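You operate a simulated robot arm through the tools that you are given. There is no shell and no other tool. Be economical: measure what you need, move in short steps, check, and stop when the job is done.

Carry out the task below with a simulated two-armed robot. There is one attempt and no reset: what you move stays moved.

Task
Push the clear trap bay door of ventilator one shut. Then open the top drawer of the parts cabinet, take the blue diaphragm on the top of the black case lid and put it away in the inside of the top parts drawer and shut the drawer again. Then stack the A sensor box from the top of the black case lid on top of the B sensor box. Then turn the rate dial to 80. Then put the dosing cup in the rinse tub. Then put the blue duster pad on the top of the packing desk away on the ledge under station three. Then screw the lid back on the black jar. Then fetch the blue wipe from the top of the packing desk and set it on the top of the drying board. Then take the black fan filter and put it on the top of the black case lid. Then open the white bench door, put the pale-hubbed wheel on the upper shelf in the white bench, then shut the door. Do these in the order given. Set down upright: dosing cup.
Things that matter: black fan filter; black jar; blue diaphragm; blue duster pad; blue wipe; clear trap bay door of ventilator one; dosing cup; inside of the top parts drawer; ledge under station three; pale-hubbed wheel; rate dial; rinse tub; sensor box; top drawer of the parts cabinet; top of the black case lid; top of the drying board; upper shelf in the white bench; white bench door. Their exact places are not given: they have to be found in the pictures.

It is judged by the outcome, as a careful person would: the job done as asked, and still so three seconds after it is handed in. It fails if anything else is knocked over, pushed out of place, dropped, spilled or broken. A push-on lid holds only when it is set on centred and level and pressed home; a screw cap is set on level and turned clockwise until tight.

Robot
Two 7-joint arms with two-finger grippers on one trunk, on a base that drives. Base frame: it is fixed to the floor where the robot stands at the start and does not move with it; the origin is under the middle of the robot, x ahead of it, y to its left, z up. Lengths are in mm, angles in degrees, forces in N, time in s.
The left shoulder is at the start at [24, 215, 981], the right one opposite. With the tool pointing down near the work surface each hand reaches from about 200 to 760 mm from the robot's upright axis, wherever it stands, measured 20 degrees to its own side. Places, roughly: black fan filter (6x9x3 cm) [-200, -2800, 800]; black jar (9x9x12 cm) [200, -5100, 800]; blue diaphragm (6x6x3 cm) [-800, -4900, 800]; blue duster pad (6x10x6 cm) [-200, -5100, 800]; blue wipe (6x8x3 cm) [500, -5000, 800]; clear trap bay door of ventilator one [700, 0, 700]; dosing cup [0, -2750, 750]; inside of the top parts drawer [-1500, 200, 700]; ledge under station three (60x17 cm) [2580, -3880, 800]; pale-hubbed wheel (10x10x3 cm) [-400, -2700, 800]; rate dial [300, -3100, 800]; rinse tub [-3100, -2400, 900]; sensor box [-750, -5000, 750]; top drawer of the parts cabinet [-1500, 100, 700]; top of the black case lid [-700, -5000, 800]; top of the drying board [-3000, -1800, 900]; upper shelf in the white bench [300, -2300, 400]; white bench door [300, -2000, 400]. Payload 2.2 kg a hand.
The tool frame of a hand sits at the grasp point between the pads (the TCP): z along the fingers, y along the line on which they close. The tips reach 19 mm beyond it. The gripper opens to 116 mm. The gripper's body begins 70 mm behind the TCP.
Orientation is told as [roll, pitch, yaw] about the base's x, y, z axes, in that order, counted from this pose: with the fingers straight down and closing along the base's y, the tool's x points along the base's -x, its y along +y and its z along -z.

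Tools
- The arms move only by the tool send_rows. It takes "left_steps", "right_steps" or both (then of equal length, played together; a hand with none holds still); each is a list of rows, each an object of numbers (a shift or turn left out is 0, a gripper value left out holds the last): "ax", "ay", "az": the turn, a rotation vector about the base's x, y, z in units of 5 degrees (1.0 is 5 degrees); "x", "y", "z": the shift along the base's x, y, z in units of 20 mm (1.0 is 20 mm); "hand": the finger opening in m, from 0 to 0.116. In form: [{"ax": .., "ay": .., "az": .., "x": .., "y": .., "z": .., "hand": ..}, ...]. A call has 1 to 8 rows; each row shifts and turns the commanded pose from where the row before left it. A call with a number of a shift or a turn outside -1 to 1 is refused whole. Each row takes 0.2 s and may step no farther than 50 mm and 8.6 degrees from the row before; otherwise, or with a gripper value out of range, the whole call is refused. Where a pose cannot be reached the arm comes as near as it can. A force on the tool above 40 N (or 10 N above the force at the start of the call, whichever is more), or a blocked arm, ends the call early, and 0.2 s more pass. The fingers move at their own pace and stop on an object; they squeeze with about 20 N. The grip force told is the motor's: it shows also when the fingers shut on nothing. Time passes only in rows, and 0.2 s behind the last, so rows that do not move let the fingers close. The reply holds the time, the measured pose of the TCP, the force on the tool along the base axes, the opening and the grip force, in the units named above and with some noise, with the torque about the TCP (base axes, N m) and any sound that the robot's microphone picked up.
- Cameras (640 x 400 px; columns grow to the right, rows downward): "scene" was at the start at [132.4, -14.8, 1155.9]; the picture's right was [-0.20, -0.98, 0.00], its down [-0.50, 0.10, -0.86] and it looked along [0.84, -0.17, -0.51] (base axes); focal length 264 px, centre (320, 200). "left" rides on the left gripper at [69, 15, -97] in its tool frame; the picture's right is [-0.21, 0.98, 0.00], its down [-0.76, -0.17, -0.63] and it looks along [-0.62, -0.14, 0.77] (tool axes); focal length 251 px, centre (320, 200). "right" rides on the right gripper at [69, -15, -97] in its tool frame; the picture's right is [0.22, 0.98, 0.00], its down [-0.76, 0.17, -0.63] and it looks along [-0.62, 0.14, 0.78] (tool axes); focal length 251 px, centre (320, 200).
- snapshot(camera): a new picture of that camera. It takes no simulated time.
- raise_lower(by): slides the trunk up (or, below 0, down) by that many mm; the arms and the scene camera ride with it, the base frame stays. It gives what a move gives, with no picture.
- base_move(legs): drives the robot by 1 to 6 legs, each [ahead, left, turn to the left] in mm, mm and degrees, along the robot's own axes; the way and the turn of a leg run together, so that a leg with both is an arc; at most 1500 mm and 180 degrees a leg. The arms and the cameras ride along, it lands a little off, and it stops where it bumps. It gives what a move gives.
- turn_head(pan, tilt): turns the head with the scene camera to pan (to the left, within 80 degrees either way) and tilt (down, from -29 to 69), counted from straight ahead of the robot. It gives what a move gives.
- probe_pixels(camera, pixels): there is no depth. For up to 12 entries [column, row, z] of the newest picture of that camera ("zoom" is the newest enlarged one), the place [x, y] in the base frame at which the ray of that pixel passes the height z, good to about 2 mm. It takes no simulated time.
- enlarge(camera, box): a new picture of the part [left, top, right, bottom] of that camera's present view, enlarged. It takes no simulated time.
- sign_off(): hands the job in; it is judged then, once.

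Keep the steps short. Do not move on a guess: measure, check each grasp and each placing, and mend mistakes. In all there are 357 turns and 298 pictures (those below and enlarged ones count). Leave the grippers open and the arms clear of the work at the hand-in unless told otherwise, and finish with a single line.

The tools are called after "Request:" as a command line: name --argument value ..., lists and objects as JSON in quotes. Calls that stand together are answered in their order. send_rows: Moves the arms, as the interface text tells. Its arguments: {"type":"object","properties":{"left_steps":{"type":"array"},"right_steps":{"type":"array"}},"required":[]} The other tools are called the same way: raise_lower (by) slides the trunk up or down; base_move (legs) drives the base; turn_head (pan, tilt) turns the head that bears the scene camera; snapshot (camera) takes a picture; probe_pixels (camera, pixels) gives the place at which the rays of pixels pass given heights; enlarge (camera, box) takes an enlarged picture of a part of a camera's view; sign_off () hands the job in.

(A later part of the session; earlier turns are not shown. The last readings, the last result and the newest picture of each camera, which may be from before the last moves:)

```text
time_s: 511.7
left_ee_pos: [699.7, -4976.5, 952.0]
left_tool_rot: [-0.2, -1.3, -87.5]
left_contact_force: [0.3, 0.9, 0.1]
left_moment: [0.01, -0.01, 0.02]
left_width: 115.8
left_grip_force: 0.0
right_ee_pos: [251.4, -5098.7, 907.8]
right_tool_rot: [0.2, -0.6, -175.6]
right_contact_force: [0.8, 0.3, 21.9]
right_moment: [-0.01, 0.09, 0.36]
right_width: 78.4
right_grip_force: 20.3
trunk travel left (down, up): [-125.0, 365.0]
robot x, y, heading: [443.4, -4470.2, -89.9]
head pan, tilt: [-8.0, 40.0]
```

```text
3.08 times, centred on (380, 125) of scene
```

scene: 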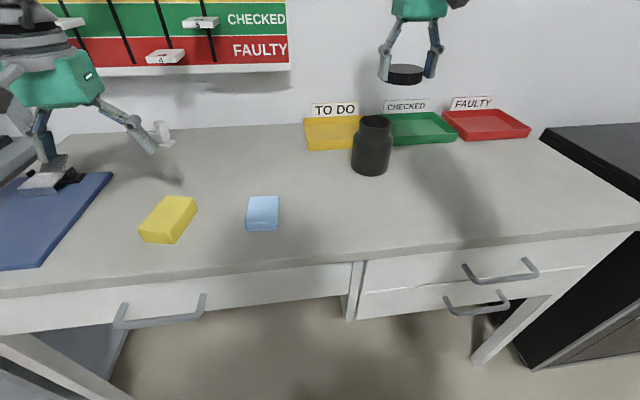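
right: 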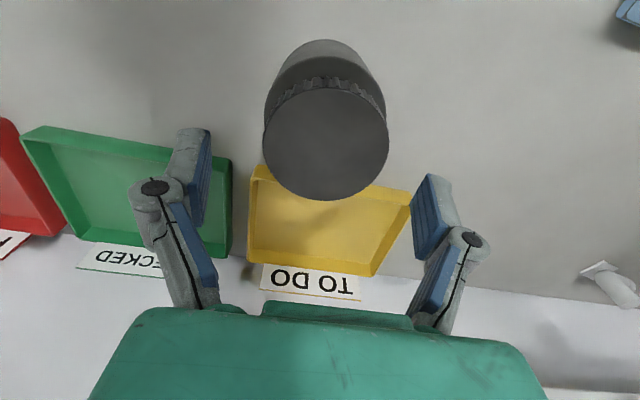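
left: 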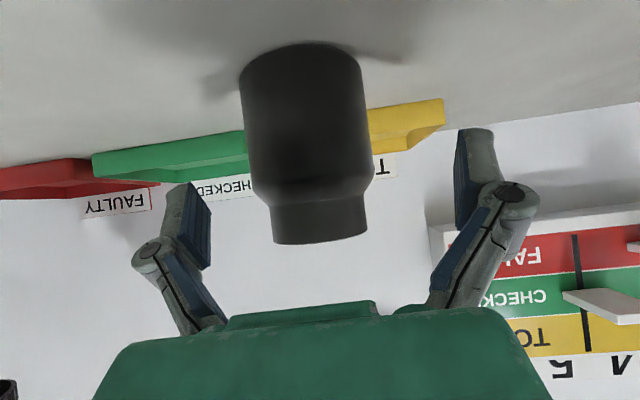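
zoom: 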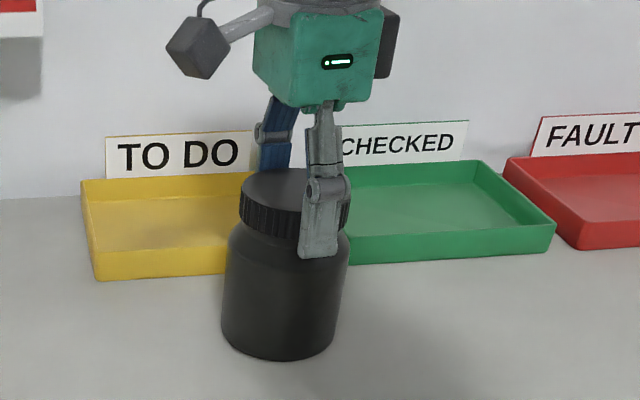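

The lid has sunk about 4 mm and now resists steadily at ~0.35 N·m: it is tight. I release, lift and straighten the hand.

Request:
send_rows --right_steps '[{"hand": 0.1}, {}, {"z": 1}, {"z": 1}, {"z": 1}, {"az": 1}, {"az": 1}, {"az": 1}]'

Request:
send_rows --right_steps '[{"az": 1, "y": 1}, {"az": 1, "y": 1}, {"az": 1, "y": 1}, {"az": 1}, {"az": 1}, {"az": 1}, {"az": 1}, {"az": 1}]'

Request:
send_rows --right_steps '[{"az": 1}, {"az": 1}, {"az": 1}, {"az": 1}, {"az": 1}, {"az": 1}, {}]'

Request:
turn_head --pan 5 --tilt 40

Request:
snapshot --camera "scene"

Request:
snapshot --camera "left"

```text
time_s: 513.5
left_ee_pos: [700.1, -4977.5, 952.0]
left_tool_rot: [-0.1, -1.3, -87.6]
left_contact_force: [0.0, 0.4, -0.8]
left_moment: [-0.02, 0.01, 0.01]
left_width: 116.1
left_grip_force: 0.0
right_ee_pos: [249.5, -5102.3, 965.5]
right_tool_rot: [0.0, -0.5, -160.4]
right_contact_force: [-0.1, 0.2, 0.3]
right_moment: [0.0, -0.01, 0.02]
right_width: 100.1
right_grip_force: 0.1
trunk travel left (down, up): [-125.0, 365.0]
robot x, y, heading: [439.0, -4468.4, -90.2]
head pan, tilt: [-8.0, 40.0]
```

```text
time_s: 515.3
left_ee_pos: [699.6, -4976.5, 951.3]
left_tool_rot: [0.0, -1.3, -87.4]
left_contact_force: [-0.1, -0.8, 1.1]
left_moment: [-0.02, 0.01, 0.03]
left_width: 116.1
left_grip_force: 0.2
right_ee_pos: [251.7, -5042.6, 965.2]
right_tool_rot: [0.2, -0.4, -120.5]
right_contact_force: [-0.2, -0.3, 0.0]
right_moment: [0.0, -0.04, -0.03]
right_width: 100.0
right_grip_force: 0.0
trunk travel left (down, up): [-125.0, 365.0]
robot x, y, heading: [442.0, -4471.9, -89.9]
head pan, tilt: [-8.0, 40.0]
```

```text
time_s: 516.9
left_ee_pos: [699.3, -4977.3, 950.4]
left_tool_rot: [-0.1, -1.3, -87.3]
left_contact_force: [0.0, -1.4, 0.4]
left_moment: [-0.02, 0.01, 0.02]
left_width: 116.1
left_grip_force: 0.0
right_ee_pos: [250.2, -5040.8, 965.9]
right_tool_rot: [0.2, -0.5, -90.4]
right_contact_force: [0.1, -0.7, 0.3]
right_moment: [0.0, -0.01, -0.01]
right_width: 100.0
right_grip_force: 0.2
trunk travel left (down, up): [-125.0, 365.0]
robot x, y, heading: [443.3, -4472.4, -90.0]
head pan, tilt: [-8.0, 40.0]
```

```text
time_s: 517.6
left_ee_pos: [700.0, -4976.8, 951.8]
left_tool_rot: [-0.1, -1.3, -87.4]
left_contact_force: [-0.4, 0.6, -0.3]
left_moment: [0.03, 0.03, 0.02]
left_width: 116.4
left_grip_force: 0.1
right_ee_pos: [249.4, -5040.5, 965.5]
right_tool_rot: [0.1, -0.3, -90.5]
right_contact_force: [-0.8, 0.0, 0.8]
right_moment: [-0.01, 0.06, -0.02]
right_width: 100.1
right_grip_force: 0.2
trunk travel left (down, up): [-125.0, 365.0]
robot x, y, heading: [435.6, -4470.5, -90.3]
head pan, tilt: [5.0, 40.0]
```

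```text
99 pictures are left
```

scene: 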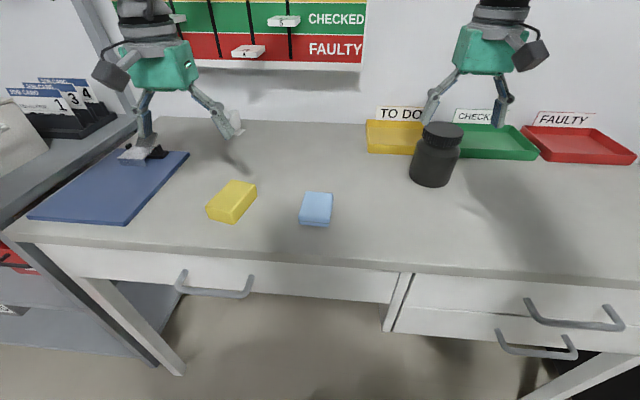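

```text
98 pictures are left
```

left: 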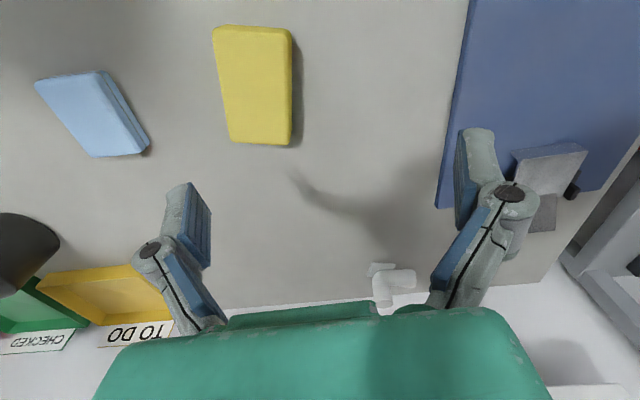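

The light-blue wipe is at scene (316,208). I measure its corners in both views.

Request:
enlarge --camera "scene" --box '[280, 170, 360, 240]'

Request:
probe_pixels --camera "left" --pixels '[[35, 83, 828], [103, 71, 828], [138, 153, 828], [93, 157, 828], [103, 71, 820], [150, 149, 803]]'

Request:
probe_pixels --camera "scene" --pixels '[[304, 192, 828], [333, 193, 828], [331, 221, 828], [299, 221, 828], [299, 226, 803], [331, 226, 803]]'

```text
5.71 times, centred on (320, 205) of scene
```

zoom: 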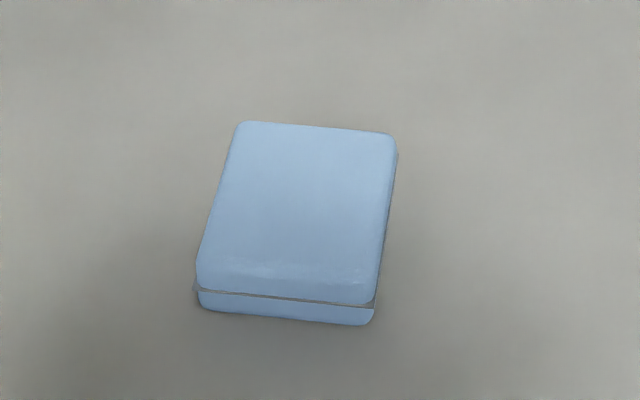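

```text
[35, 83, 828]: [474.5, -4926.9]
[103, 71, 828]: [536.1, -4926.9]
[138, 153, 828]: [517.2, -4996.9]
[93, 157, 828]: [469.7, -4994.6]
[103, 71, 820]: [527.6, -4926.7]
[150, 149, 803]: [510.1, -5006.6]
```

```text
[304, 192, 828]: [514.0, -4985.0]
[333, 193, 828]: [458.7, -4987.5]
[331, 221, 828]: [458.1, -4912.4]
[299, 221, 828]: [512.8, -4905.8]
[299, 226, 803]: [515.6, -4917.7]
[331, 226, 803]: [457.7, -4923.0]
```

Wipe: centre ≈ [487, −4950], top z≈823, 57 mm across x. I back up 150 mm for reach and bring the left hand over it.

Request:
base_move --legs '[[-150, -70, 0]]'

Request:
send_rows --left_steps '[{"x": -1, "y": -0.8, "hand": 0.09, "ax": 0.1}, {"x": -1, "y": -0.8, "ax": 0.1}, {"x": -1, "y": -0.8}, {"x": -1, "y": -0.8}, {"x": -1, "y": -0.8}, {"x": -1, "y": -0.8}, {"x": -0.5, "y": -0.8}, {}]'

Request:
snapshot --camera "left"

```text
time_s: 519.1
left_ee_pos: [630.4, -4822.4, 951.6]
left_tool_rot: [-0.3, -1.5, -87.2]
left_contact_force: [-0.4, 0.4, 0.2]
left_moment: [-0.01, -0.02, 0.0]
left_width: 115.9
left_grip_force: 0.1
right_ee_pos: [183.1, -4888.4, 967.6]
right_tool_rot: [0.0, -0.3, -90.3]
right_contact_force: [0.0, -0.8, 1.3]
right_moment: [-0.05, -0.01, -0.02]
right_width: 99.9
right_grip_force: 0.0
trunk travel left (down, up): [-125.0, 365.0]
robot x, y, heading: [369.8, -4317.8, -89.9]
head pan, tilt: [5.0, 40.0]
```

```text
time_s: 520.9
left_ee_pos: [496.8, -4929.1, 953.8]
left_tool_rot: [0.1, -0.5, -87.2]
left_contact_force: [-0.4, -0.2, 0.5]
left_moment: [0.0, -0.02, -0.01]
left_width: 89.8
left_grip_force: 0.0
right_ee_pos: [178.6, -4885.3, 967.5]
right_tool_rot: [0.2, -0.6, -90.3]
right_contact_force: [-0.6, 0.0, 0.1]
right_moment: [-0.01, -0.01, 0.02]
right_width: 100.4
right_grip_force: 0.1
trunk travel left (down, up): [-125.0, 365.0]
robot x, y, heading: [367.0, -4319.2, -89.7]
head pan, tilt: [5.0, 40.0]
```

```text
96 pictures are left
```

left: 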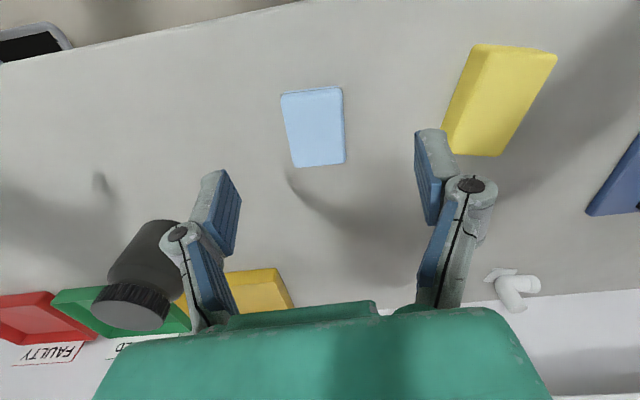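

Request:
probe_pixels --camera "left" --pixels '[[281, 94, 822], [341, 88, 822], [345, 162, 822], [296, 166, 822], [316, 127, 822]]'

```text
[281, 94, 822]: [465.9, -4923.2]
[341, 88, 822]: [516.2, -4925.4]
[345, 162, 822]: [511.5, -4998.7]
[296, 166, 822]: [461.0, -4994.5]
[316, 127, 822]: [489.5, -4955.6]
```

Refined centre [488, −4959]. I straighten the wrist and descend.

Request:
send_rows --left_steps '[{"x": -0.4, "y": -0.75, "az": -0.4}, {"y": -0.75, "az": -0.4, "z": -1}, {"z": -1}, {"z": -1}, {"z": -1}, {"z": -1}, {"z": -1}, {"z": -0.3}]'

Request:
snapshot --camera "left"

Request:
enlarge --camera "scene" --box '[220, 120, 380, 260]'

```text
time_s: 522.7
left_ee_pos: [489.3, -4960.5, 828.7]
left_tool_rot: [0.1, -0.5, -91.2]
left_contact_force: [0.0, -1.0, -0.7]
left_moment: [0.01, -0.01, 0.03]
left_width: 90.1
left_grip_force: 0.0
right_ee_pos: [179.2, -4886.6, 966.7]
right_tool_rot: [0.4, -0.5, -90.3]
right_contact_force: [0.7, 0.1, 0.0]
right_moment: [0.03, 0.0, 0.01]
right_width: 100.0
right_grip_force: 0.1
trunk travel left (down, up): [-125.0, 365.0]
robot x, y, heading: [370.4, -4317.8, -90.1]
head pan, tilt: [5.0, 40.0]
```

```text
95 pictures are left
```

left: 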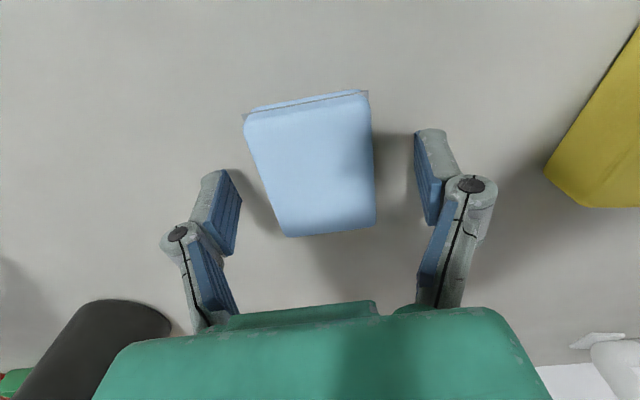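

```text
2.86 times, centred on (300, 190) of scene
```

zoom: 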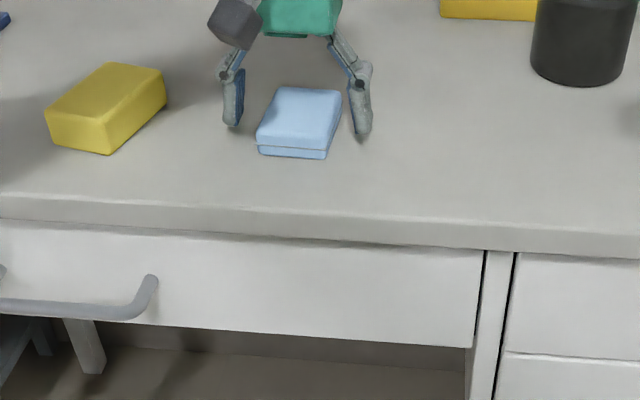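

Well placed. I go 2 mm lower, close and lift.

Request:
send_rows --left_steps '[{"z": -0.1}, {"hand": 0.03}, {}, {}, {"z": 0.5}, {"z": 1}, {"z": 1}, {"z": 1}]'

Request:
send_rows --left_steps '[{"z": 1}, {"z": 1}, {"z": 1}, {}]'

Request:
snapshot --camera "left"

```text
time_s: 524.5
left_ee_pos: [489.1, -4962.3, 895.5]
left_tool_rot: [0.2, -0.5, -91.2]
left_contact_force: [-0.2, 0.6, -0.2]
left_moment: [-0.02, 0.02, 0.0]
left_width: 55.4
left_grip_force: 20.1
right_ee_pos: [178.4, -4886.2, 968.0]
right_tool_rot: [0.2, -0.6, -90.3]
right_contact_force: [0.2, -0.2, -0.5]
right_moment: [-0.01, 0.0, 0.0]
right_width: 99.8
right_grip_force: 0.0
trunk travel left (down, up): [-125.0, 365.0]
robot x, y, heading: [369.1, -4321.6, -89.9]
head pan, tilt: [5.0, 40.0]
```

```text
time_s: 525.5
left_ee_pos: [488.4, -4963.3, 957.2]
left_tool_rot: [0.1, -0.4, -91.2]
left_contact_force: [0.5, 0.1, -1.3]
left_moment: [-0.01, -0.01, -0.01]
left_width: 54.9
left_grip_force: 20.1
right_ee_pos: [178.1, -4887.1, 966.8]
right_tool_rot: [0.3, -0.6, -90.2]
right_contact_force: [-0.1, -0.7, -0.5]
right_moment: [0.0, 0.01, -0.01]
right_width: 99.8
right_grip_force: 0.1
trunk travel left (down, up): [-125.0, 365.0]
robot x, y, heading: [369.5, -4317.5, -89.5]
head pan, tilt: [5.0, 40.0]
```

```text
93 pictures are left
```

left: 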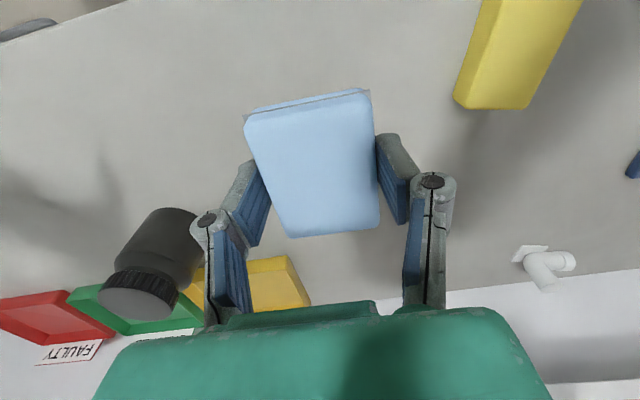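

The wipe is held. I drive to the drying board: back out, along the aisle, and turn to face the wash counter.

Request:
base_move --legs '[[-500, 0, 0], [0, -1200, 0], [0, -1190, 0], [-1000, 0, 0], [-1000, 0, 0]]'

```text
time_s: 549.1
left_ee_pos: [-1817.4, -2457.7, 956.9]
left_tool_rot: [0.1, -0.5, -96.1]
left_contact_force: [-0.3, 0.6, -0.7]
left_moment: [0.0, 0.04, -0.02]
left_width: 54.6
left_grip_force: 20.7
right_ee_pos: [-2118.1, -2356.1, 967.0]
right_tool_rot: [0.4, -0.5, -95.2]
right_contact_force: [1.2, -0.2, -0.1]
right_moment: [-0.03, 0.01, -0.03]
right_width: 100.2
right_grip_force: 0.0
trunk travel left (down, up): [-125.0, 365.0]
robot x, y, heading: [-1879.5, -1807.5, -94.8]
head pan, tilt: [5.0, 40.0]
```

Request:
base_move --legs '[[0, 0, -85.2]]'

Request:
turn_head --pan 0 --tilt 30

Request:
snapshot --camera "scene"

```text
time_s: 553.2
left_ee_pos: [-2524.0, -1908.5, 959.3]
left_tool_rot: [0.1, -0.7, 177.4]
left_contact_force: [-0.1, -0.4, -0.8]
left_moment: [-0.03, 0.0, 0.01]
left_width: 54.8
left_grip_force: 20.1
right_ee_pos: [-2440.3, -1601.5, 970.6]
right_tool_rot: [0.3, -0.8, 178.3]
right_contact_force: [-0.3, 0.4, -0.1]
right_moment: [-0.02, 0.0, 0.02]
right_width: 99.8
right_grip_force: 0.0
trunk travel left (down, up): [-125.0, 365.0]
robot x, y, heading: [-1883.3, -1806.7, 178.9]
head pan, tilt: [5.0, 40.0]
```

```text
time_s: 553.9
left_ee_pos: [-2520.0, -1909.0, 961.5]
left_tool_rot: [0.2, -1.0, 177.3]
left_contact_force: [0.0, -0.3, -0.7]
left_moment: [0.01, 0.0, 0.0]
left_width: 54.5
left_grip_force: 19.6
right_ee_pos: [-2435.3, -1602.2, 973.4]
right_tool_rot: [0.3, -1.0, 178.4]
right_contact_force: [-0.5, 0.1, -0.3]
right_moment: [-0.01, 0.03, 0.0]
right_width: 100.2
right_grip_force: 0.0
trunk travel left (down, up): [-125.0, 365.0]
robot x, y, heading: [-1880.6, -1806.2, 178.7]
head pan, tilt: [0.0, 30.0]
```

```text
92 pictures are left
```

scene: 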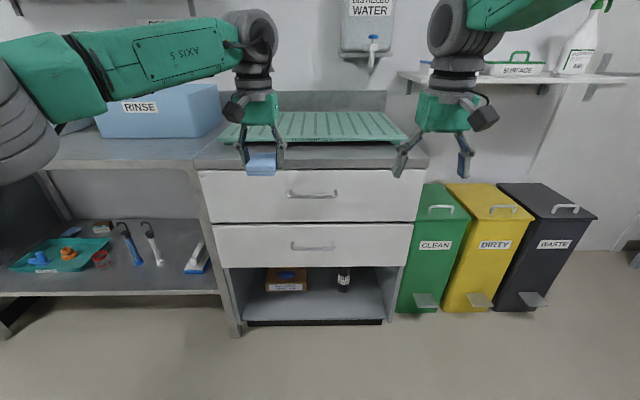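

Request:
probe_pixels --camera "scene" --pixels '[[218, 141, 895], [406, 141, 895], [390, 112, 895], [240, 112, 895], [310, 125, 895], [245, 333, 0]]'

Request:
base_move --legs '[[420, 0, 1.2]]'

Request:
turn_head --pan 0 --tilt 42

Request:
snapshot --camera "scene"

Request:
snapshot --camera "left"

```text
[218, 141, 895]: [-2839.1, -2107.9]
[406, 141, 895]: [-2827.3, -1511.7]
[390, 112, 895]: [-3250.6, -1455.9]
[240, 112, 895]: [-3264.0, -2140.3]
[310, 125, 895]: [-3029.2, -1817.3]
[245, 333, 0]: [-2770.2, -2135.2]
```

```text
time_s: 556.5
left_ee_pos: [-2926.9, -1917.2, 961.1]
left_tool_rot: [0.1, -0.9, 178.5]
left_contact_force: [-0.1, 0.5, -0.2]
left_moment: [0.03, -0.03, 0.0]
left_width: 54.8
left_grip_force: 19.8
right_ee_pos: [-2847.5, -1608.1, 971.5]
right_tool_rot: [0.3, -0.9, 179.4]
right_contact_force: [-0.4, -0.5, -0.1]
right_moment: [-0.02, 0.01, -0.02]
right_width: 99.9
right_grip_force: 0.0
trunk travel left (down, up): [-125.0, 365.0]
robot x, y, heading: [-2291.5, -1802.6, 180.0]
head pan, tilt: [0.0, 30.0]
```

```text
time_s: 557.2
left_ee_pos: [-2923.3, -1916.8, 965.9]
left_tool_rot: [0.1, -1.2, 178.5]
left_contact_force: [0.1, -0.2, 0.1]
left_moment: [0.01, 0.04, 0.03]
left_width: 54.9
left_grip_force: 19.8
right_ee_pos: [-2844.3, -1608.6, 973.7]
right_tool_rot: [0.3, -1.3, 179.5]
right_contact_force: [-0.1, -0.7, 0.1]
right_moment: [0.01, 0.02, -0.02]
right_width: 100.0
right_grip_force: 0.2
trunk travel left (down, up): [-125.0, 365.0]
robot x, y, heading: [-2285.1, -1804.7, 179.8]
head pan, tilt: [0.0, 42.0]
```

```text
91 pictures are left
```

scene: 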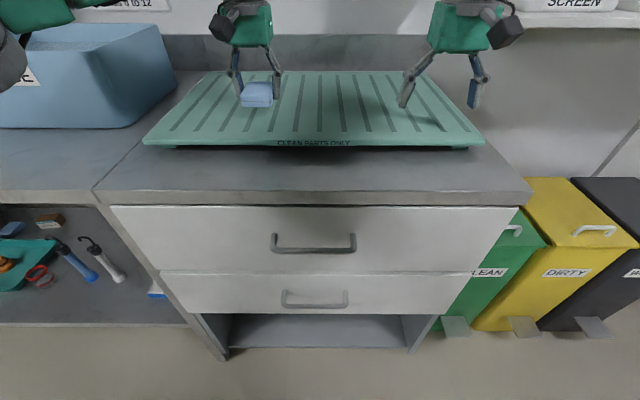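

```text
90 pictures are left
```

left: 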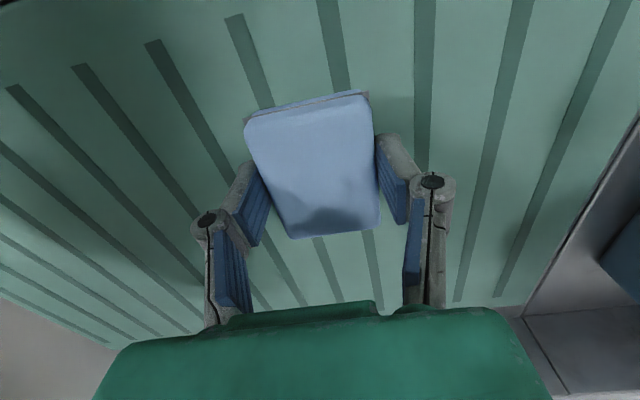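

The wipe hangs over the board. I lower it gently.

Request:
send_rows --left_steps '[{"x": -1, "z": -0.5}, {"x": -0.5, "z": -0.5}, {"z": -0.4}, {"z": -0.25}, {"z": -0.25}, {}]'

```text
time_s: 558.6
left_ee_pos: [-2952.0, -1916.0, 929.4]
left_tool_rot: [0.1, -1.4, 178.6]
left_contact_force: [-3.3, -0.3, 26.2]
left_moment: [0.06, 0.04, 0.07]
left_width: 55.2
left_grip_force: 20.1
right_ee_pos: [-2843.8, -1607.6, 976.1]
right_tool_rot: [0.2, -1.3, 179.4]
right_contact_force: [0.0, -0.1, -0.3]
right_moment: [0.02, -0.02, 0.02]
right_width: 100.1
right_grip_force: 0.0
trunk travel left (down, up): [-125.0, 365.0]
robot x, y, heading: [-2284.2, -1800.4, 179.6]
head pan, tilt: [0.0, 42.0]
```

Contact. I release and rise.

Request:
send_rows --left_steps '[{"z": 0.1}, {"hand": 0.08}, {}, {"z": 1}, {"z": 1}, {"z": 1}, {"z": 1}, {"z": 0.5}]'

Request:
base_move --legs '[[-300, 0, 0]]'

Request:
snapshot --camera "scene"

```text
time_s: 560.4
left_ee_pos: [-2950.3, -1917.3, 1018.2]
left_tool_rot: [0.1, -1.2, 178.4]
left_contact_force: [-0.2, 0.5, -0.5]
left_moment: [0.02, -0.01, 0.05]
left_width: 80.1
left_grip_force: 0.1
left hand out of reach, approached as far as the arm can: row 8
right_ee_pos: [-2844.1, -1608.1, 973.5]
right_tool_rot: [0.4, -1.3, 179.4]
right_contact_force: [0.0, 0.3, -1.2]
right_moment: [0.01, 0.02, 0.0]
right_width: 99.9
right_grip_force: 0.0
trunk travel left (down, up): [-125.0, 365.0]
robot x, y, heading: [-2288.4, -1801.9, 179.7]
head pan, tilt: [0.0, 42.0]
```

```text
time_s: 562.5
left_ee_pos: [-2647.4, -1920.7, 1019.8]
left_tool_rot: [0.2, -1.2, 178.8]
left_contact_force: [0.7, -0.7, 0.2]
left_moment: [0.03, 0.0, 0.01]
left_width: 80.0
left_grip_force: 0.0
right_ee_pos: [-2542.9, -1610.8, 974.8]
right_tool_rot: [0.4, -1.3, 179.8]
right_contact_force: [-0.1, -0.6, -0.2]
right_moment: [0.0, 0.05, 0.0]
right_width: 100.0
right_grip_force: 0.0
trunk travel left (down, up): [-125.0, 365.0]
robot x, y, heading: [-1985.1, -1805.6, -179.7]
head pan, tilt: [0.0, 42.0]
```

```text
89 pictures are left
```

scene: 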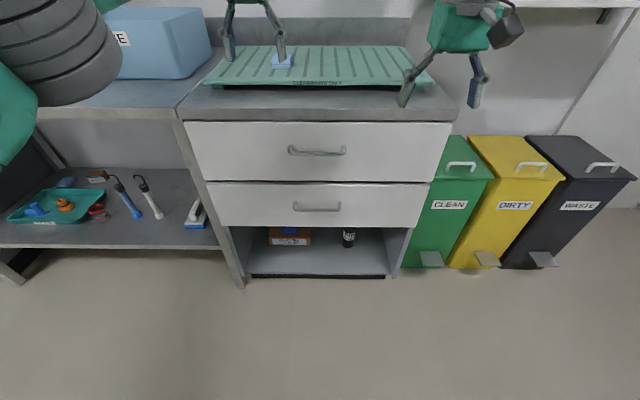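

The wipe lies on the drying board. Next the black fan filter on the island. I drive round to the island's far side.

Request:
base_move --legs '[[0, 0, 90], [1050, 0, 0], [1000, 0, 0], [0, 0, 180]]'

Request:
raise_lower --by 120

Request:
base_move --legs '[[0, -1000, 0], [0, -850, 0]]'

Request:
turn_head --pan 10 --tilt 35

Request:
snapshot --camera "scene"

```text
time_s: 583.7
left_ee_pos: [-2128.6, -3177.7, 1022.5]
left_tool_rot: [0.1, -1.3, 84.2]
left_contact_force: [0.3, 0.0, 0.0]
left_moment: [-0.01, 0.0, 0.0]
left_width: 80.1
left_grip_force: 0.0
right_ee_pos: [-1831.3, -3309.0, 976.0]
right_tool_rot: [0.3, -1.5, 85.2]
right_contact_force: [-0.2, -0.7, 0.1]
right_moment: [0.0, 0.0, 0.0]
right_width: 100.1
right_grip_force: 0.0
trunk travel left (down, up): [-125.0, 365.0]
robot x, y, heading: [-2064.6, -3847.8, 85.7]
head pan, tilt: [0.0, 42.0]
```

```text
time_s: 585.2
left_ee_pos: [-2128.1, -3178.1, 1145.1]
left_tool_rot: [0.3, -1.5, 84.2]
left_contact_force: [0.7, -0.1, -0.8]
left_moment: [0.01, 0.0, 0.03]
left_width: 80.1
left_grip_force: 0.0
right_ee_pos: [-1830.8, -3311.6, 1098.0]
right_tool_rot: [0.4, -1.7, 85.2]
right_contact_force: [0.0, 0.2, -0.7]
right_moment: [-0.04, -0.04, -0.03]
right_width: 100.0
right_grip_force: 0.0
trunk travel left (down, up): [-245.0, 245.0]
robot x, y, heading: [-2064.6, -3847.6, 86.0]
head pan, tilt: [0.0, 42.0]
```

```text
time_s: 594.5
left_ee_pos: [-307.0, -3268.8, 1146.5]
left_tool_rot: [0.0, -1.6, 86.8]
left_contact_force: [-0.7, -0.8, 0.9]
left_moment: [0.0, -0.01, 0.0]
left_width: 80.3
left_grip_force: 0.0
right_ee_pos: [-3.8, -3389.9, 1099.5]
right_tool_rot: [0.1, -1.8, 87.7]
right_contact_force: [-0.1, 0.8, 0.5]
right_moment: [-0.03, -0.06, -0.03]
right_width: 100.0
right_grip_force: 0.1
trunk travel left (down, up): [-245.0, 245.0]
robot x, y, heading: [-207.1, -3930.6, 88.0]
head pan, tilt: [0.0, 42.0]
```

```text
time_s: 595.2
left_ee_pos: [-301.7, -3272.1, 1151.3]
left_tool_rot: [0.2, -1.8, 86.8]
left_contact_force: [0.4, -0.3, 0.6]
left_moment: [0.01, 0.03, 0.01]
left_width: 79.9
left_grip_force: 0.1
right_ee_pos: [2.8, -3394.8, 1100.9]
right_tool_rot: [0.4, -1.9, 87.7]
right_contact_force: [1.1, 0.1, 1.0]
right_moment: [0.03, -0.01, 0.02]
right_width: 100.2
right_grip_force: 0.1
trunk travel left (down, up): [-245.0, 245.0]
robot x, y, heading: [-208.7, -3935.6, 88.2]
head pan, tilt: [10.0, 35.0]
```

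```text
88 pictures are left
```

scene: 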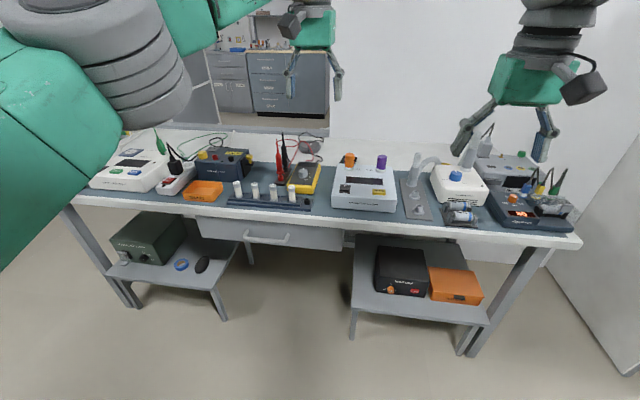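

I move closer: to about [−80, −3500].

Request:
base_move --legs '[[0, -120, 1.8], [425, 0, 0]]'

Request:
turn_head --pan 5 --tilt 45

Request:
snapshot --camera "scene"

Request:
snapshot --camera "left"

```text
time_s: 598.7
left_ee_pos: [-169.8, -2839.4, 1152.6]
left_tool_rot: [1.6, -1.6, 88.3]
left_contact_force: [4.2, 1.1, 0.1]
left_moment: [-0.03, 0.29, 0.02]
left_width: 79.9
left_grip_force: 0.1
right_ee_pos: [134.6, -2953.4, 1093.9]
right_tool_rot: [1.8, -1.7, 89.4]
right_contact_force: [2.1, 0.6, 0.0]
right_moment: [-0.06, 0.17, 0.0]
right_width: 99.9
right_grip_force: 0.1
trunk travel left (down, up): [-245.0, 245.0]
robot x, y, heading: [-80.6, -3500.4, 90.1]
head pan, tilt: [10.0, 35.0]
```

```text
time_s: 599.4
left_ee_pos: [-162.4, -2843.1, 1156.9]
left_tool_rot: [1.4, -2.0, 88.1]
left_contact_force: [3.1, -0.7, 0.0]
left_moment: [0.02, 0.32, 0.01]
left_width: 79.9
left_grip_force: 0.1
right_ee_pos: [140.8, -2959.8, 1100.4]
right_tool_rot: [1.5, -2.2, 89.0]
right_contact_force: [2.0, 0.5, -0.3]
right_moment: [0.02, 0.16, -0.03]
right_width: 99.8
right_grip_force: 0.2
trunk travel left (down, up): [-245.0, 245.0]
robot x, y, heading: [-74.3, -3498.0, 90.3]
head pan, tilt: [5.0, 45.0]
```

```text
87 pictures are left
```

scene: 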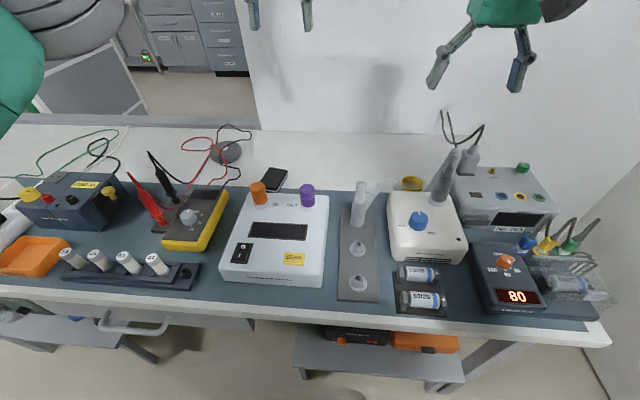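

```text
86 pictures are left
```

left: 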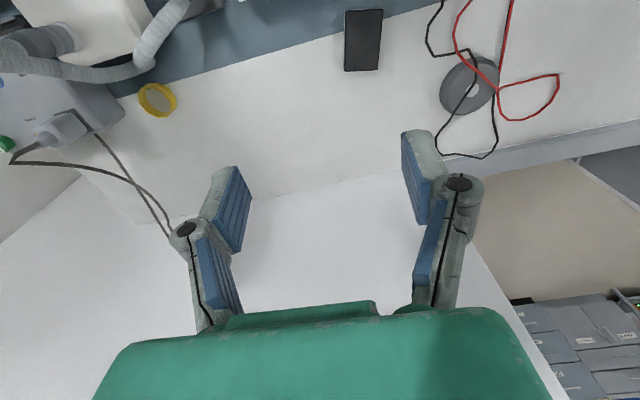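

The black filter is at left (363,40) / scene (274,180). I measure it.

Request:
probe_pixels --camera "left" --pixels '[[345, 12, 787], [383, 10, 787], [379, 69, 787], [345, 71, 787], [472, 90, 787]]'

Request:
enlarge --camera "scene" --box '[180, 110, 340, 220]'

Request:
probe_pixels --camera "scene" --pixels '[[268, 167, 787], [287, 169, 787], [279, 188, 787], [261, 185, 787], [228, 152, 787]]'

```text
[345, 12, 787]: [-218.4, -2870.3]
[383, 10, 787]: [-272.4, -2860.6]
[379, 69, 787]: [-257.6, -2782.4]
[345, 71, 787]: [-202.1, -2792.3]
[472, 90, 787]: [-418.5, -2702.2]
```

```text
3.64 times, centred on (260, 165) of scene
```

zoom: 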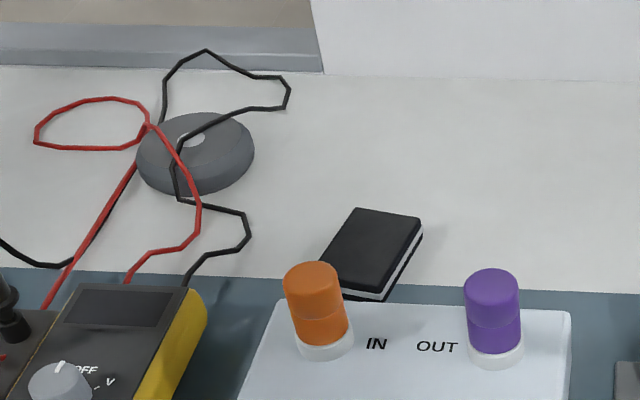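

```text
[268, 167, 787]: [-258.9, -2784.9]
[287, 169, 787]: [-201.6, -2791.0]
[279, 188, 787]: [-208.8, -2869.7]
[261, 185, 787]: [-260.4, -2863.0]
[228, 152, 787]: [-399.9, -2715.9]
```

Filter: centre [−235, −2827], 57 × 80 mm, turned −8°. I tilt the hand 15° so its camera stays clear of the orange knob, and come above it.

Request:
send_rows --left_steps '[{"x": -0.8, "y": 0.2, "ax": -0.75, "az": -0.3, "hand": 0.09}, {"x": -0.8, "y": 0.2, "ax": -0.75, "az": -0.3}, {"x": -0.8, "y": 0.2, "ax": -0.75, "az": -0.3}, {"x": -0.8, "y": 0.2, "ax": -0.75, "az": -0.3}, {"x": -0.4, "z": -1}, {"z": -1}, {"z": -1}, {"z": -1}]'

Request:
send_rows --left_steps '[{"z": -1}, {"z": -1}, {"z": -1}, {"z": -1}, {"z": -1}, {"z": -1}, {"z": -1}, {}]'

Request:
snapshot --camera "left"

Request:
enlarge --camera "scene" --box '[180, 40, 360, 220]'

```text
time_s: 601.4
left_ee_pos: [-271.9, -2879.9, 1044.3]
left_tool_rot: [-3.2, 12.5, 81.9]
left_contact_force: [-1.0, -0.2, 0.2]
left_moment: [-0.01, -0.19, 0.03]
left_width: 90.2
left_grip_force: 0.0
left hand out of reach, approached as far as the arm can: row 1, 2, 3, 4
right_ee_pos: [73.9, -2965.8, 1111.5]
right_tool_rot: [-1.8, -2.3, 89.5]
right_contact_force: [-1.9, 0.5, -0.2]
right_moment: [0.07, -0.14, 0.02]
right_width: 100.3
right_grip_force: 0.1
trunk travel left (down, up): [-245.0, 245.0]
robot x, y, heading: [-78.3, -3500.5, 90.0]
head pan, tilt: [5.0, 45.0]
stopped in row 8 (left hand): the arm was blocked; the commanded pose is now the measured one
```

```text
time_s: 603.4
left_ee_pos: [-256.6, -2882.7, 908.2]
left_tool_rot: [-1.9, 12.3, 82.1]
left_contact_force: [0.6, 1.2, -0.2]
left_moment: [0.01, 0.03, 0.01]
left_width: 90.0
left_grip_force: 0.1
right_ee_pos: [90.1, -2967.1, 1110.7]
right_tool_rot: [-0.8, -2.5, 89.3]
right_contact_force: [0.7, -0.3, 0.8]
right_moment: [0.0, 0.04, -0.02]
right_width: 99.9
right_grip_force: 0.0
trunk travel left (down, up): [-245.0, 245.0]
robot x, y, heading: [-81.6, -3499.8, 90.0]
head pan, tilt: [5.0, 45.0]
stopped in row 8 (left hand): the arm was blocked; the commanded pose is now the measured one
```

```text
84 pictures are left
```

left: 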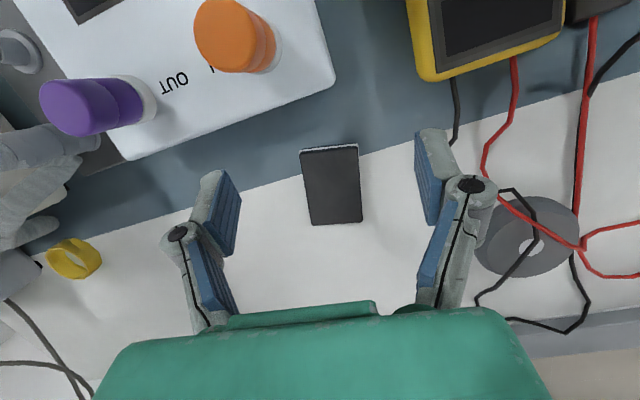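

```text
2.22 times, centred on (270, 130) of scene
```

zoom: 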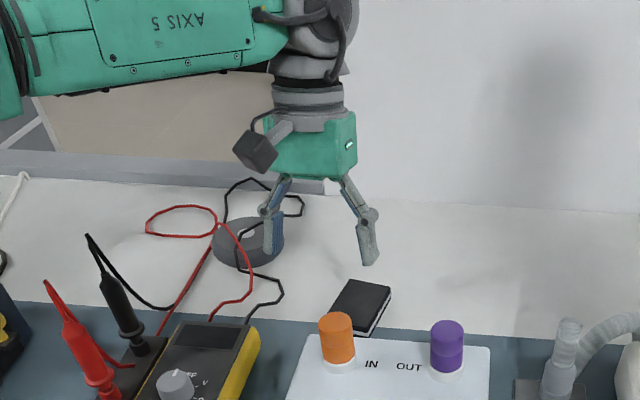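

Request:
probe_pixels --camera "left" --pixels '[[301, 152, 787], [358, 145, 787], [361, 220, 787], [313, 225, 787]]'

Request:
send_rows --left_steps '[{"x": 0.5, "y": 1}, {"x": 0.5, "y": 1}, {"y": 0.9}, {}]'

Request:
snapshot --camera "left"

```text
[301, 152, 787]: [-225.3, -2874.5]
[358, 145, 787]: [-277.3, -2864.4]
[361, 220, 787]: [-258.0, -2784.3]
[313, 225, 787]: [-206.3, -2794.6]
```

```text
time_s: 604.4
left_ee_pos: [-219.2, -2831.6, 909.6]
left_tool_rot: [-1.3, 12.5, 82.0]
left_contact_force: [1.5, -0.1, -0.1]
left_moment: [0.0, 0.07, -0.04]
left_width: 90.0
left_grip_force: 0.1
left hand out of reach, approached as far as the arm can: row 3
right_ee_pos: [110.6, -2968.7, 1107.9]
right_tool_rot: [0.2, -2.5, 89.2]
right_contact_force: [0.9, 0.4, 0.3]
right_moment: [0.01, 0.07, 0.02]
right_width: 100.0
right_grip_force: 0.0
trunk travel left (down, up): [-245.0, 245.0]
robot x, y, heading: [-77.2, -3497.5, 90.0]
head pan, tilt: [5.0, 45.0]
```

```text
82 pictures are left
```

left: 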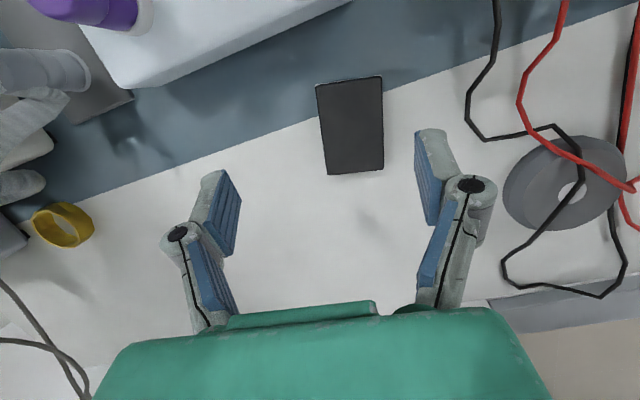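

The raised body is still swaying; I let it settle, then measure again.

Request:
send_rows --left_steps '[{}, {}, {}, {}, {}, {}, {}, {}]'

Request:
send_rows --left_steps '[{"x": -0.5}, {"x": -0.4}, {}, {}, {}, {}]'

Request:
snapshot --camera "left"

```text
time_s: 606.2
left_ee_pos: [-227.7, -2829.3, 910.4]
left_tool_rot: [-1.4, 12.5, 82.1]
left_contact_force: [1.3, -0.5, -0.4]
left_moment: [-0.03, 0.04, -0.02]
left_width: 89.9
left_grip_force: 0.2
right_ee_pos: [102.5, -2968.1, 1108.7]
right_tool_rot: [-0.2, -2.4, 89.3]
right_contact_force: [0.8, 0.6, -0.4]
right_moment: [0.02, 0.07, 0.02]
right_width: 100.0
right_grip_force: 0.1
trunk travel left (down, up): [-245.0, 245.0]
robot x, y, heading: [-82.0, -3502.6, 90.0]
head pan, tilt: [5.0, 45.0]
```

```text
time_s: 607.6
left_ee_pos: [-255.6, -2833.5, 907.0]
left_tool_rot: [-1.9, 12.5, 82.0]
left_contact_force: [-0.1, 0.0, 0.0]
left_moment: [-0.04, 0.01, -0.01]
left_width: 90.0
left_grip_force: 0.0
right_ee_pos: [88.6, -2967.6, 1109.8]
right_tool_rot: [-0.7, -2.5, 89.4]
right_contact_force: [0.1, 0.3, -0.4]
right_moment: [0.03, 0.01, -0.02]
right_width: 99.8
right_grip_force: 0.1
trunk travel left (down, up): [-245.0, 245.0]
robot x, y, heading: [-81.5, -3503.8, 89.8]
head pan, tilt: [5.0, 45.0]
```

```text
81 pictures are left
```

left: 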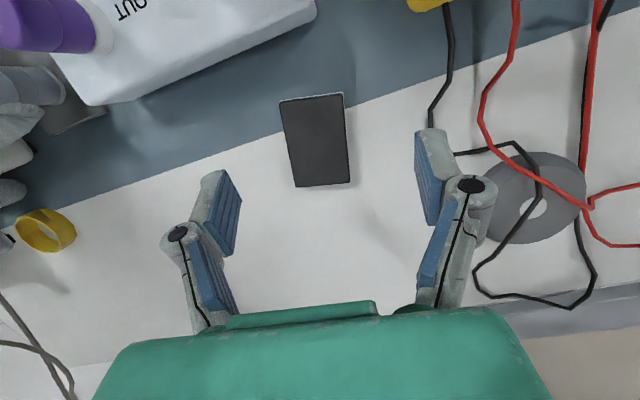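

Request:
send_rows --left_steps '[{"x": 0.5}, {}, {"z": -1}, {"z": -1}, {"z": -1}, {}, {}]'

Request:
snapshot --camera "left"

```text
time_s: 609.2
left_ee_pos: [-253.4, -2831.1, 845.6]
left_tool_rot: [-2.3, 12.5, 82.2]
left_contact_force: [-0.9, -0.8, -0.2]
left_moment: [-0.02, -0.07, 0.03]
left_width: 90.2
left_grip_force: 0.0
right_ee_pos: [81.1, -2967.7, 1111.3]
right_tool_rot: [-1.1, -2.5, 89.5]
right_contact_force: [-0.5, 0.1, 0.3]
right_moment: [0.0, -0.03, 0.01]
right_width: 100.2
right_grip_force: 0.1
trunk travel left (down, up): [-245.0, 245.0]
robot x, y, heading: [-84.7, -3496.3, 90.3]
head pan, tilt: [5.0, 45.0]
```

```text
80 pictures are left
```

left: 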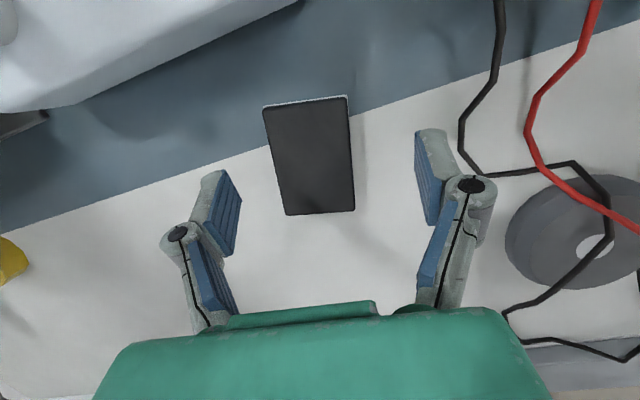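

Request:
send_rows --left_steps '[{"x": 0.6}, {"z": -1}, {"z": -0.8}, {}, {}, {}]'

Request:
snapshot --camera "left"

Request:
enlarge --camera "scene" --box '[200, 90, 340, 220]'

```text
time_s: 610.6
left_ee_pos: [-235.4, -2837.3, 809.9]
left_tool_rot: [-2.0, 12.6, 82.3]
left_contact_force: [-0.7, -0.1, 0.5]
left_moment: [-0.02, -0.02, -0.01]
left_width: 90.1
left_grip_force: 0.0
left hand out of reach, approached as far as the arm can: row 1
right_ee_pos: [89.6, -2968.3, 1110.8]
right_tool_rot: [-0.6, -2.4, 89.4]
right_contact_force: [-1.0, 0.1, -0.2]
right_moment: [-0.03, 0.01, 0.01]
right_width: 100.0
right_grip_force: 0.1
trunk travel left (down, up): [-245.0, 245.0]
robot x, y, heading: [-83.0, -3499.8, 90.2]
head pan, tilt: [5.0, 45.0]
```

```text
79 pictures are left
```

left: 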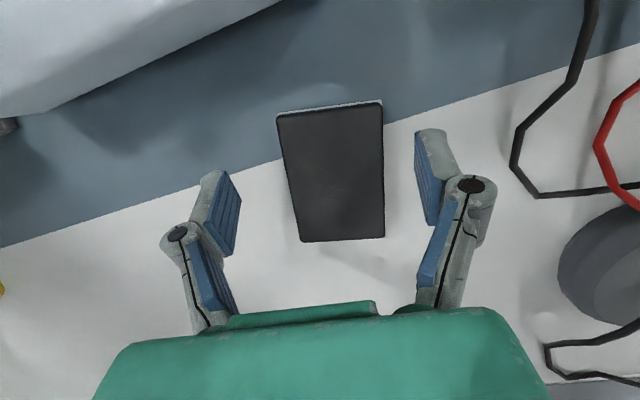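

```text
3.08 times, centred on (270, 155) of scene
```

zoom: 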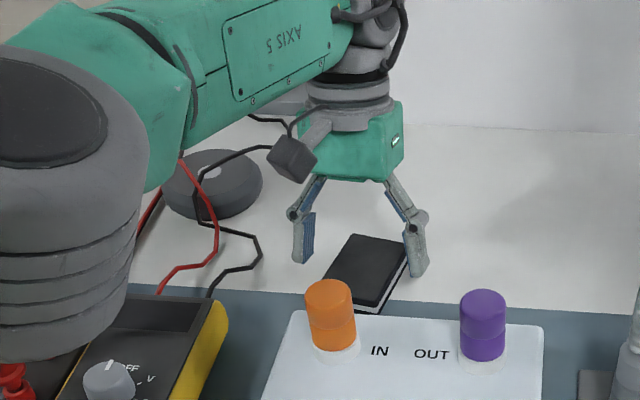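

Request:
send_rows --left_steps '[{"x": -0.15, "z": -0.5}, {"z": -0.5}, {}, {}]'

Request:
snapshot --camera "left"

```text
time_s: 611.6
left_ee_pos: [-239.4, -2839.0, 791.3]
left_tool_rot: [-2.1, 12.6, 82.2]
left_contact_force: [-0.4, -0.5, 1.2]
left_moment: [-0.02, 0.01, 0.02]
left_width: 90.1
left_grip_force: 0.0
left hand out of reach, approached as far as the arm can: row 1
right_ee_pos: [87.8, -2966.2, 1111.8]
right_tool_rot: [-0.8, -2.6, 89.4]
right_contact_force: [0.5, -0.1, 0.2]
right_moment: [-0.05, 0.0, -0.01]
right_width: 100.2
right_grip_force: 0.0
trunk travel left (down, up): [-245.0, 245.0]
robot x, y, heading: [-79.4, -3499.4, 90.0]
head pan, tilt: [5.0, 45.0]
```

```text
77 pictures are left
```

left: 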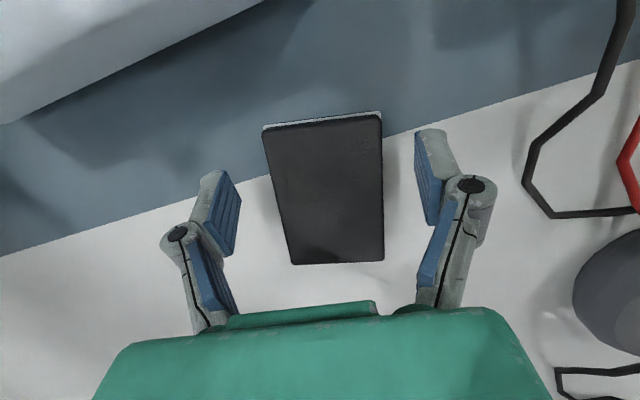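

Centred. I go 4 mm lower, close and lift.

Request:
send_rows --left_steps '[{"z": -0.2}, {"hand": 0.03}, {}, {}, {"z": 0.5}, {"z": 1}, {"z": 1}, {"z": 1}]'

Request:
send_rows --left_steps '[{"z": 1}, {"z": 1}, {"z": 1}, {"z": 1}, {"z": 1}, {"z": 1}, {}]'

Request:
snapshot --camera "left"

Request:
snapshot --camera "scene"

```text
time_s: 613.4
left_ee_pos: [-239.6, -2840.0, 857.9]
left_tool_rot: [-2.0, 12.5, 82.2]
left_contact_force: [0.6, -0.1, -0.1]
left_moment: [0.0, 0.01, -0.02]
left_width: 57.2
left_grip_force: 20.4
right_ee_pos: [88.1, -2967.8, 1111.2]
right_tool_rot: [-0.8, -2.6, 89.4]
right_contact_force: [-0.3, -0.6, -0.4]
right_moment: [0.05, -0.01, -0.02]
right_width: 100.0
right_grip_force: 0.1
trunk travel left (down, up): [-245.0, 245.0]
robot x, y, heading: [-84.8, -3499.6, 90.0]
head pan, tilt: [5.0, 45.0]
```

```text
time_s: 615.0
left_ee_pos: [-239.5, -2841.2, 978.5]
left_tool_rot: [-2.0, 12.5, 82.3]
left_contact_force: [1.0, -1.0, 0.1]
left_moment: [0.03, -0.01, -0.02]
left_width: 56.8
left_grip_force: 20.1
right_ee_pos: [89.2, -2968.0, 1109.9]
right_tool_rot: [-0.8, -2.5, 89.4]
right_contact_force: [-0.8, 1.3, 0.3]
right_moment: [-0.01, 0.02, 0.01]
right_width: 100.0
right_grip_force: 0.0
trunk travel left (down, up): [-245.0, 245.0]
robot x, y, heading: [-82.5, -3499.7, 90.3]
head pan, tilt: [5.0, 45.0]
```

```text
76 pictures are left
```

left: 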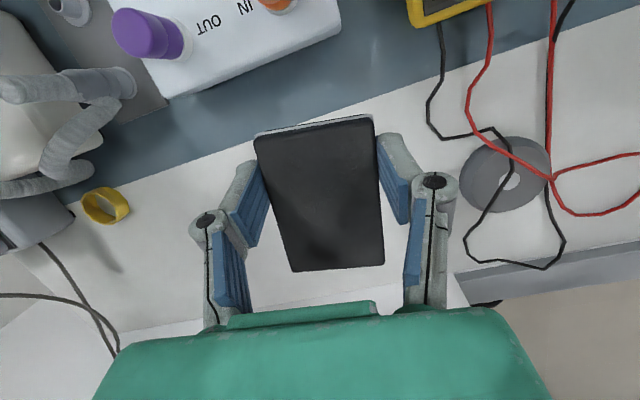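

```text
75 pictures are left
```

scene: 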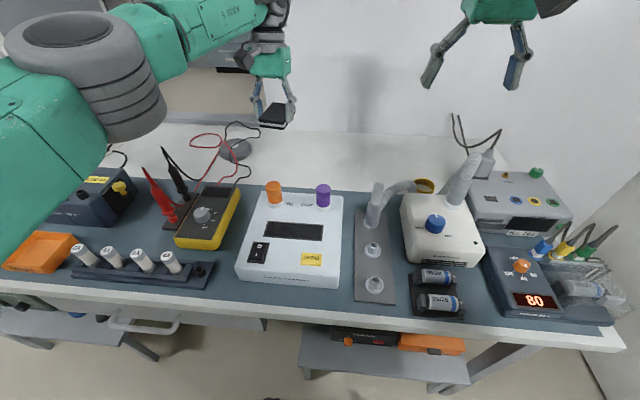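

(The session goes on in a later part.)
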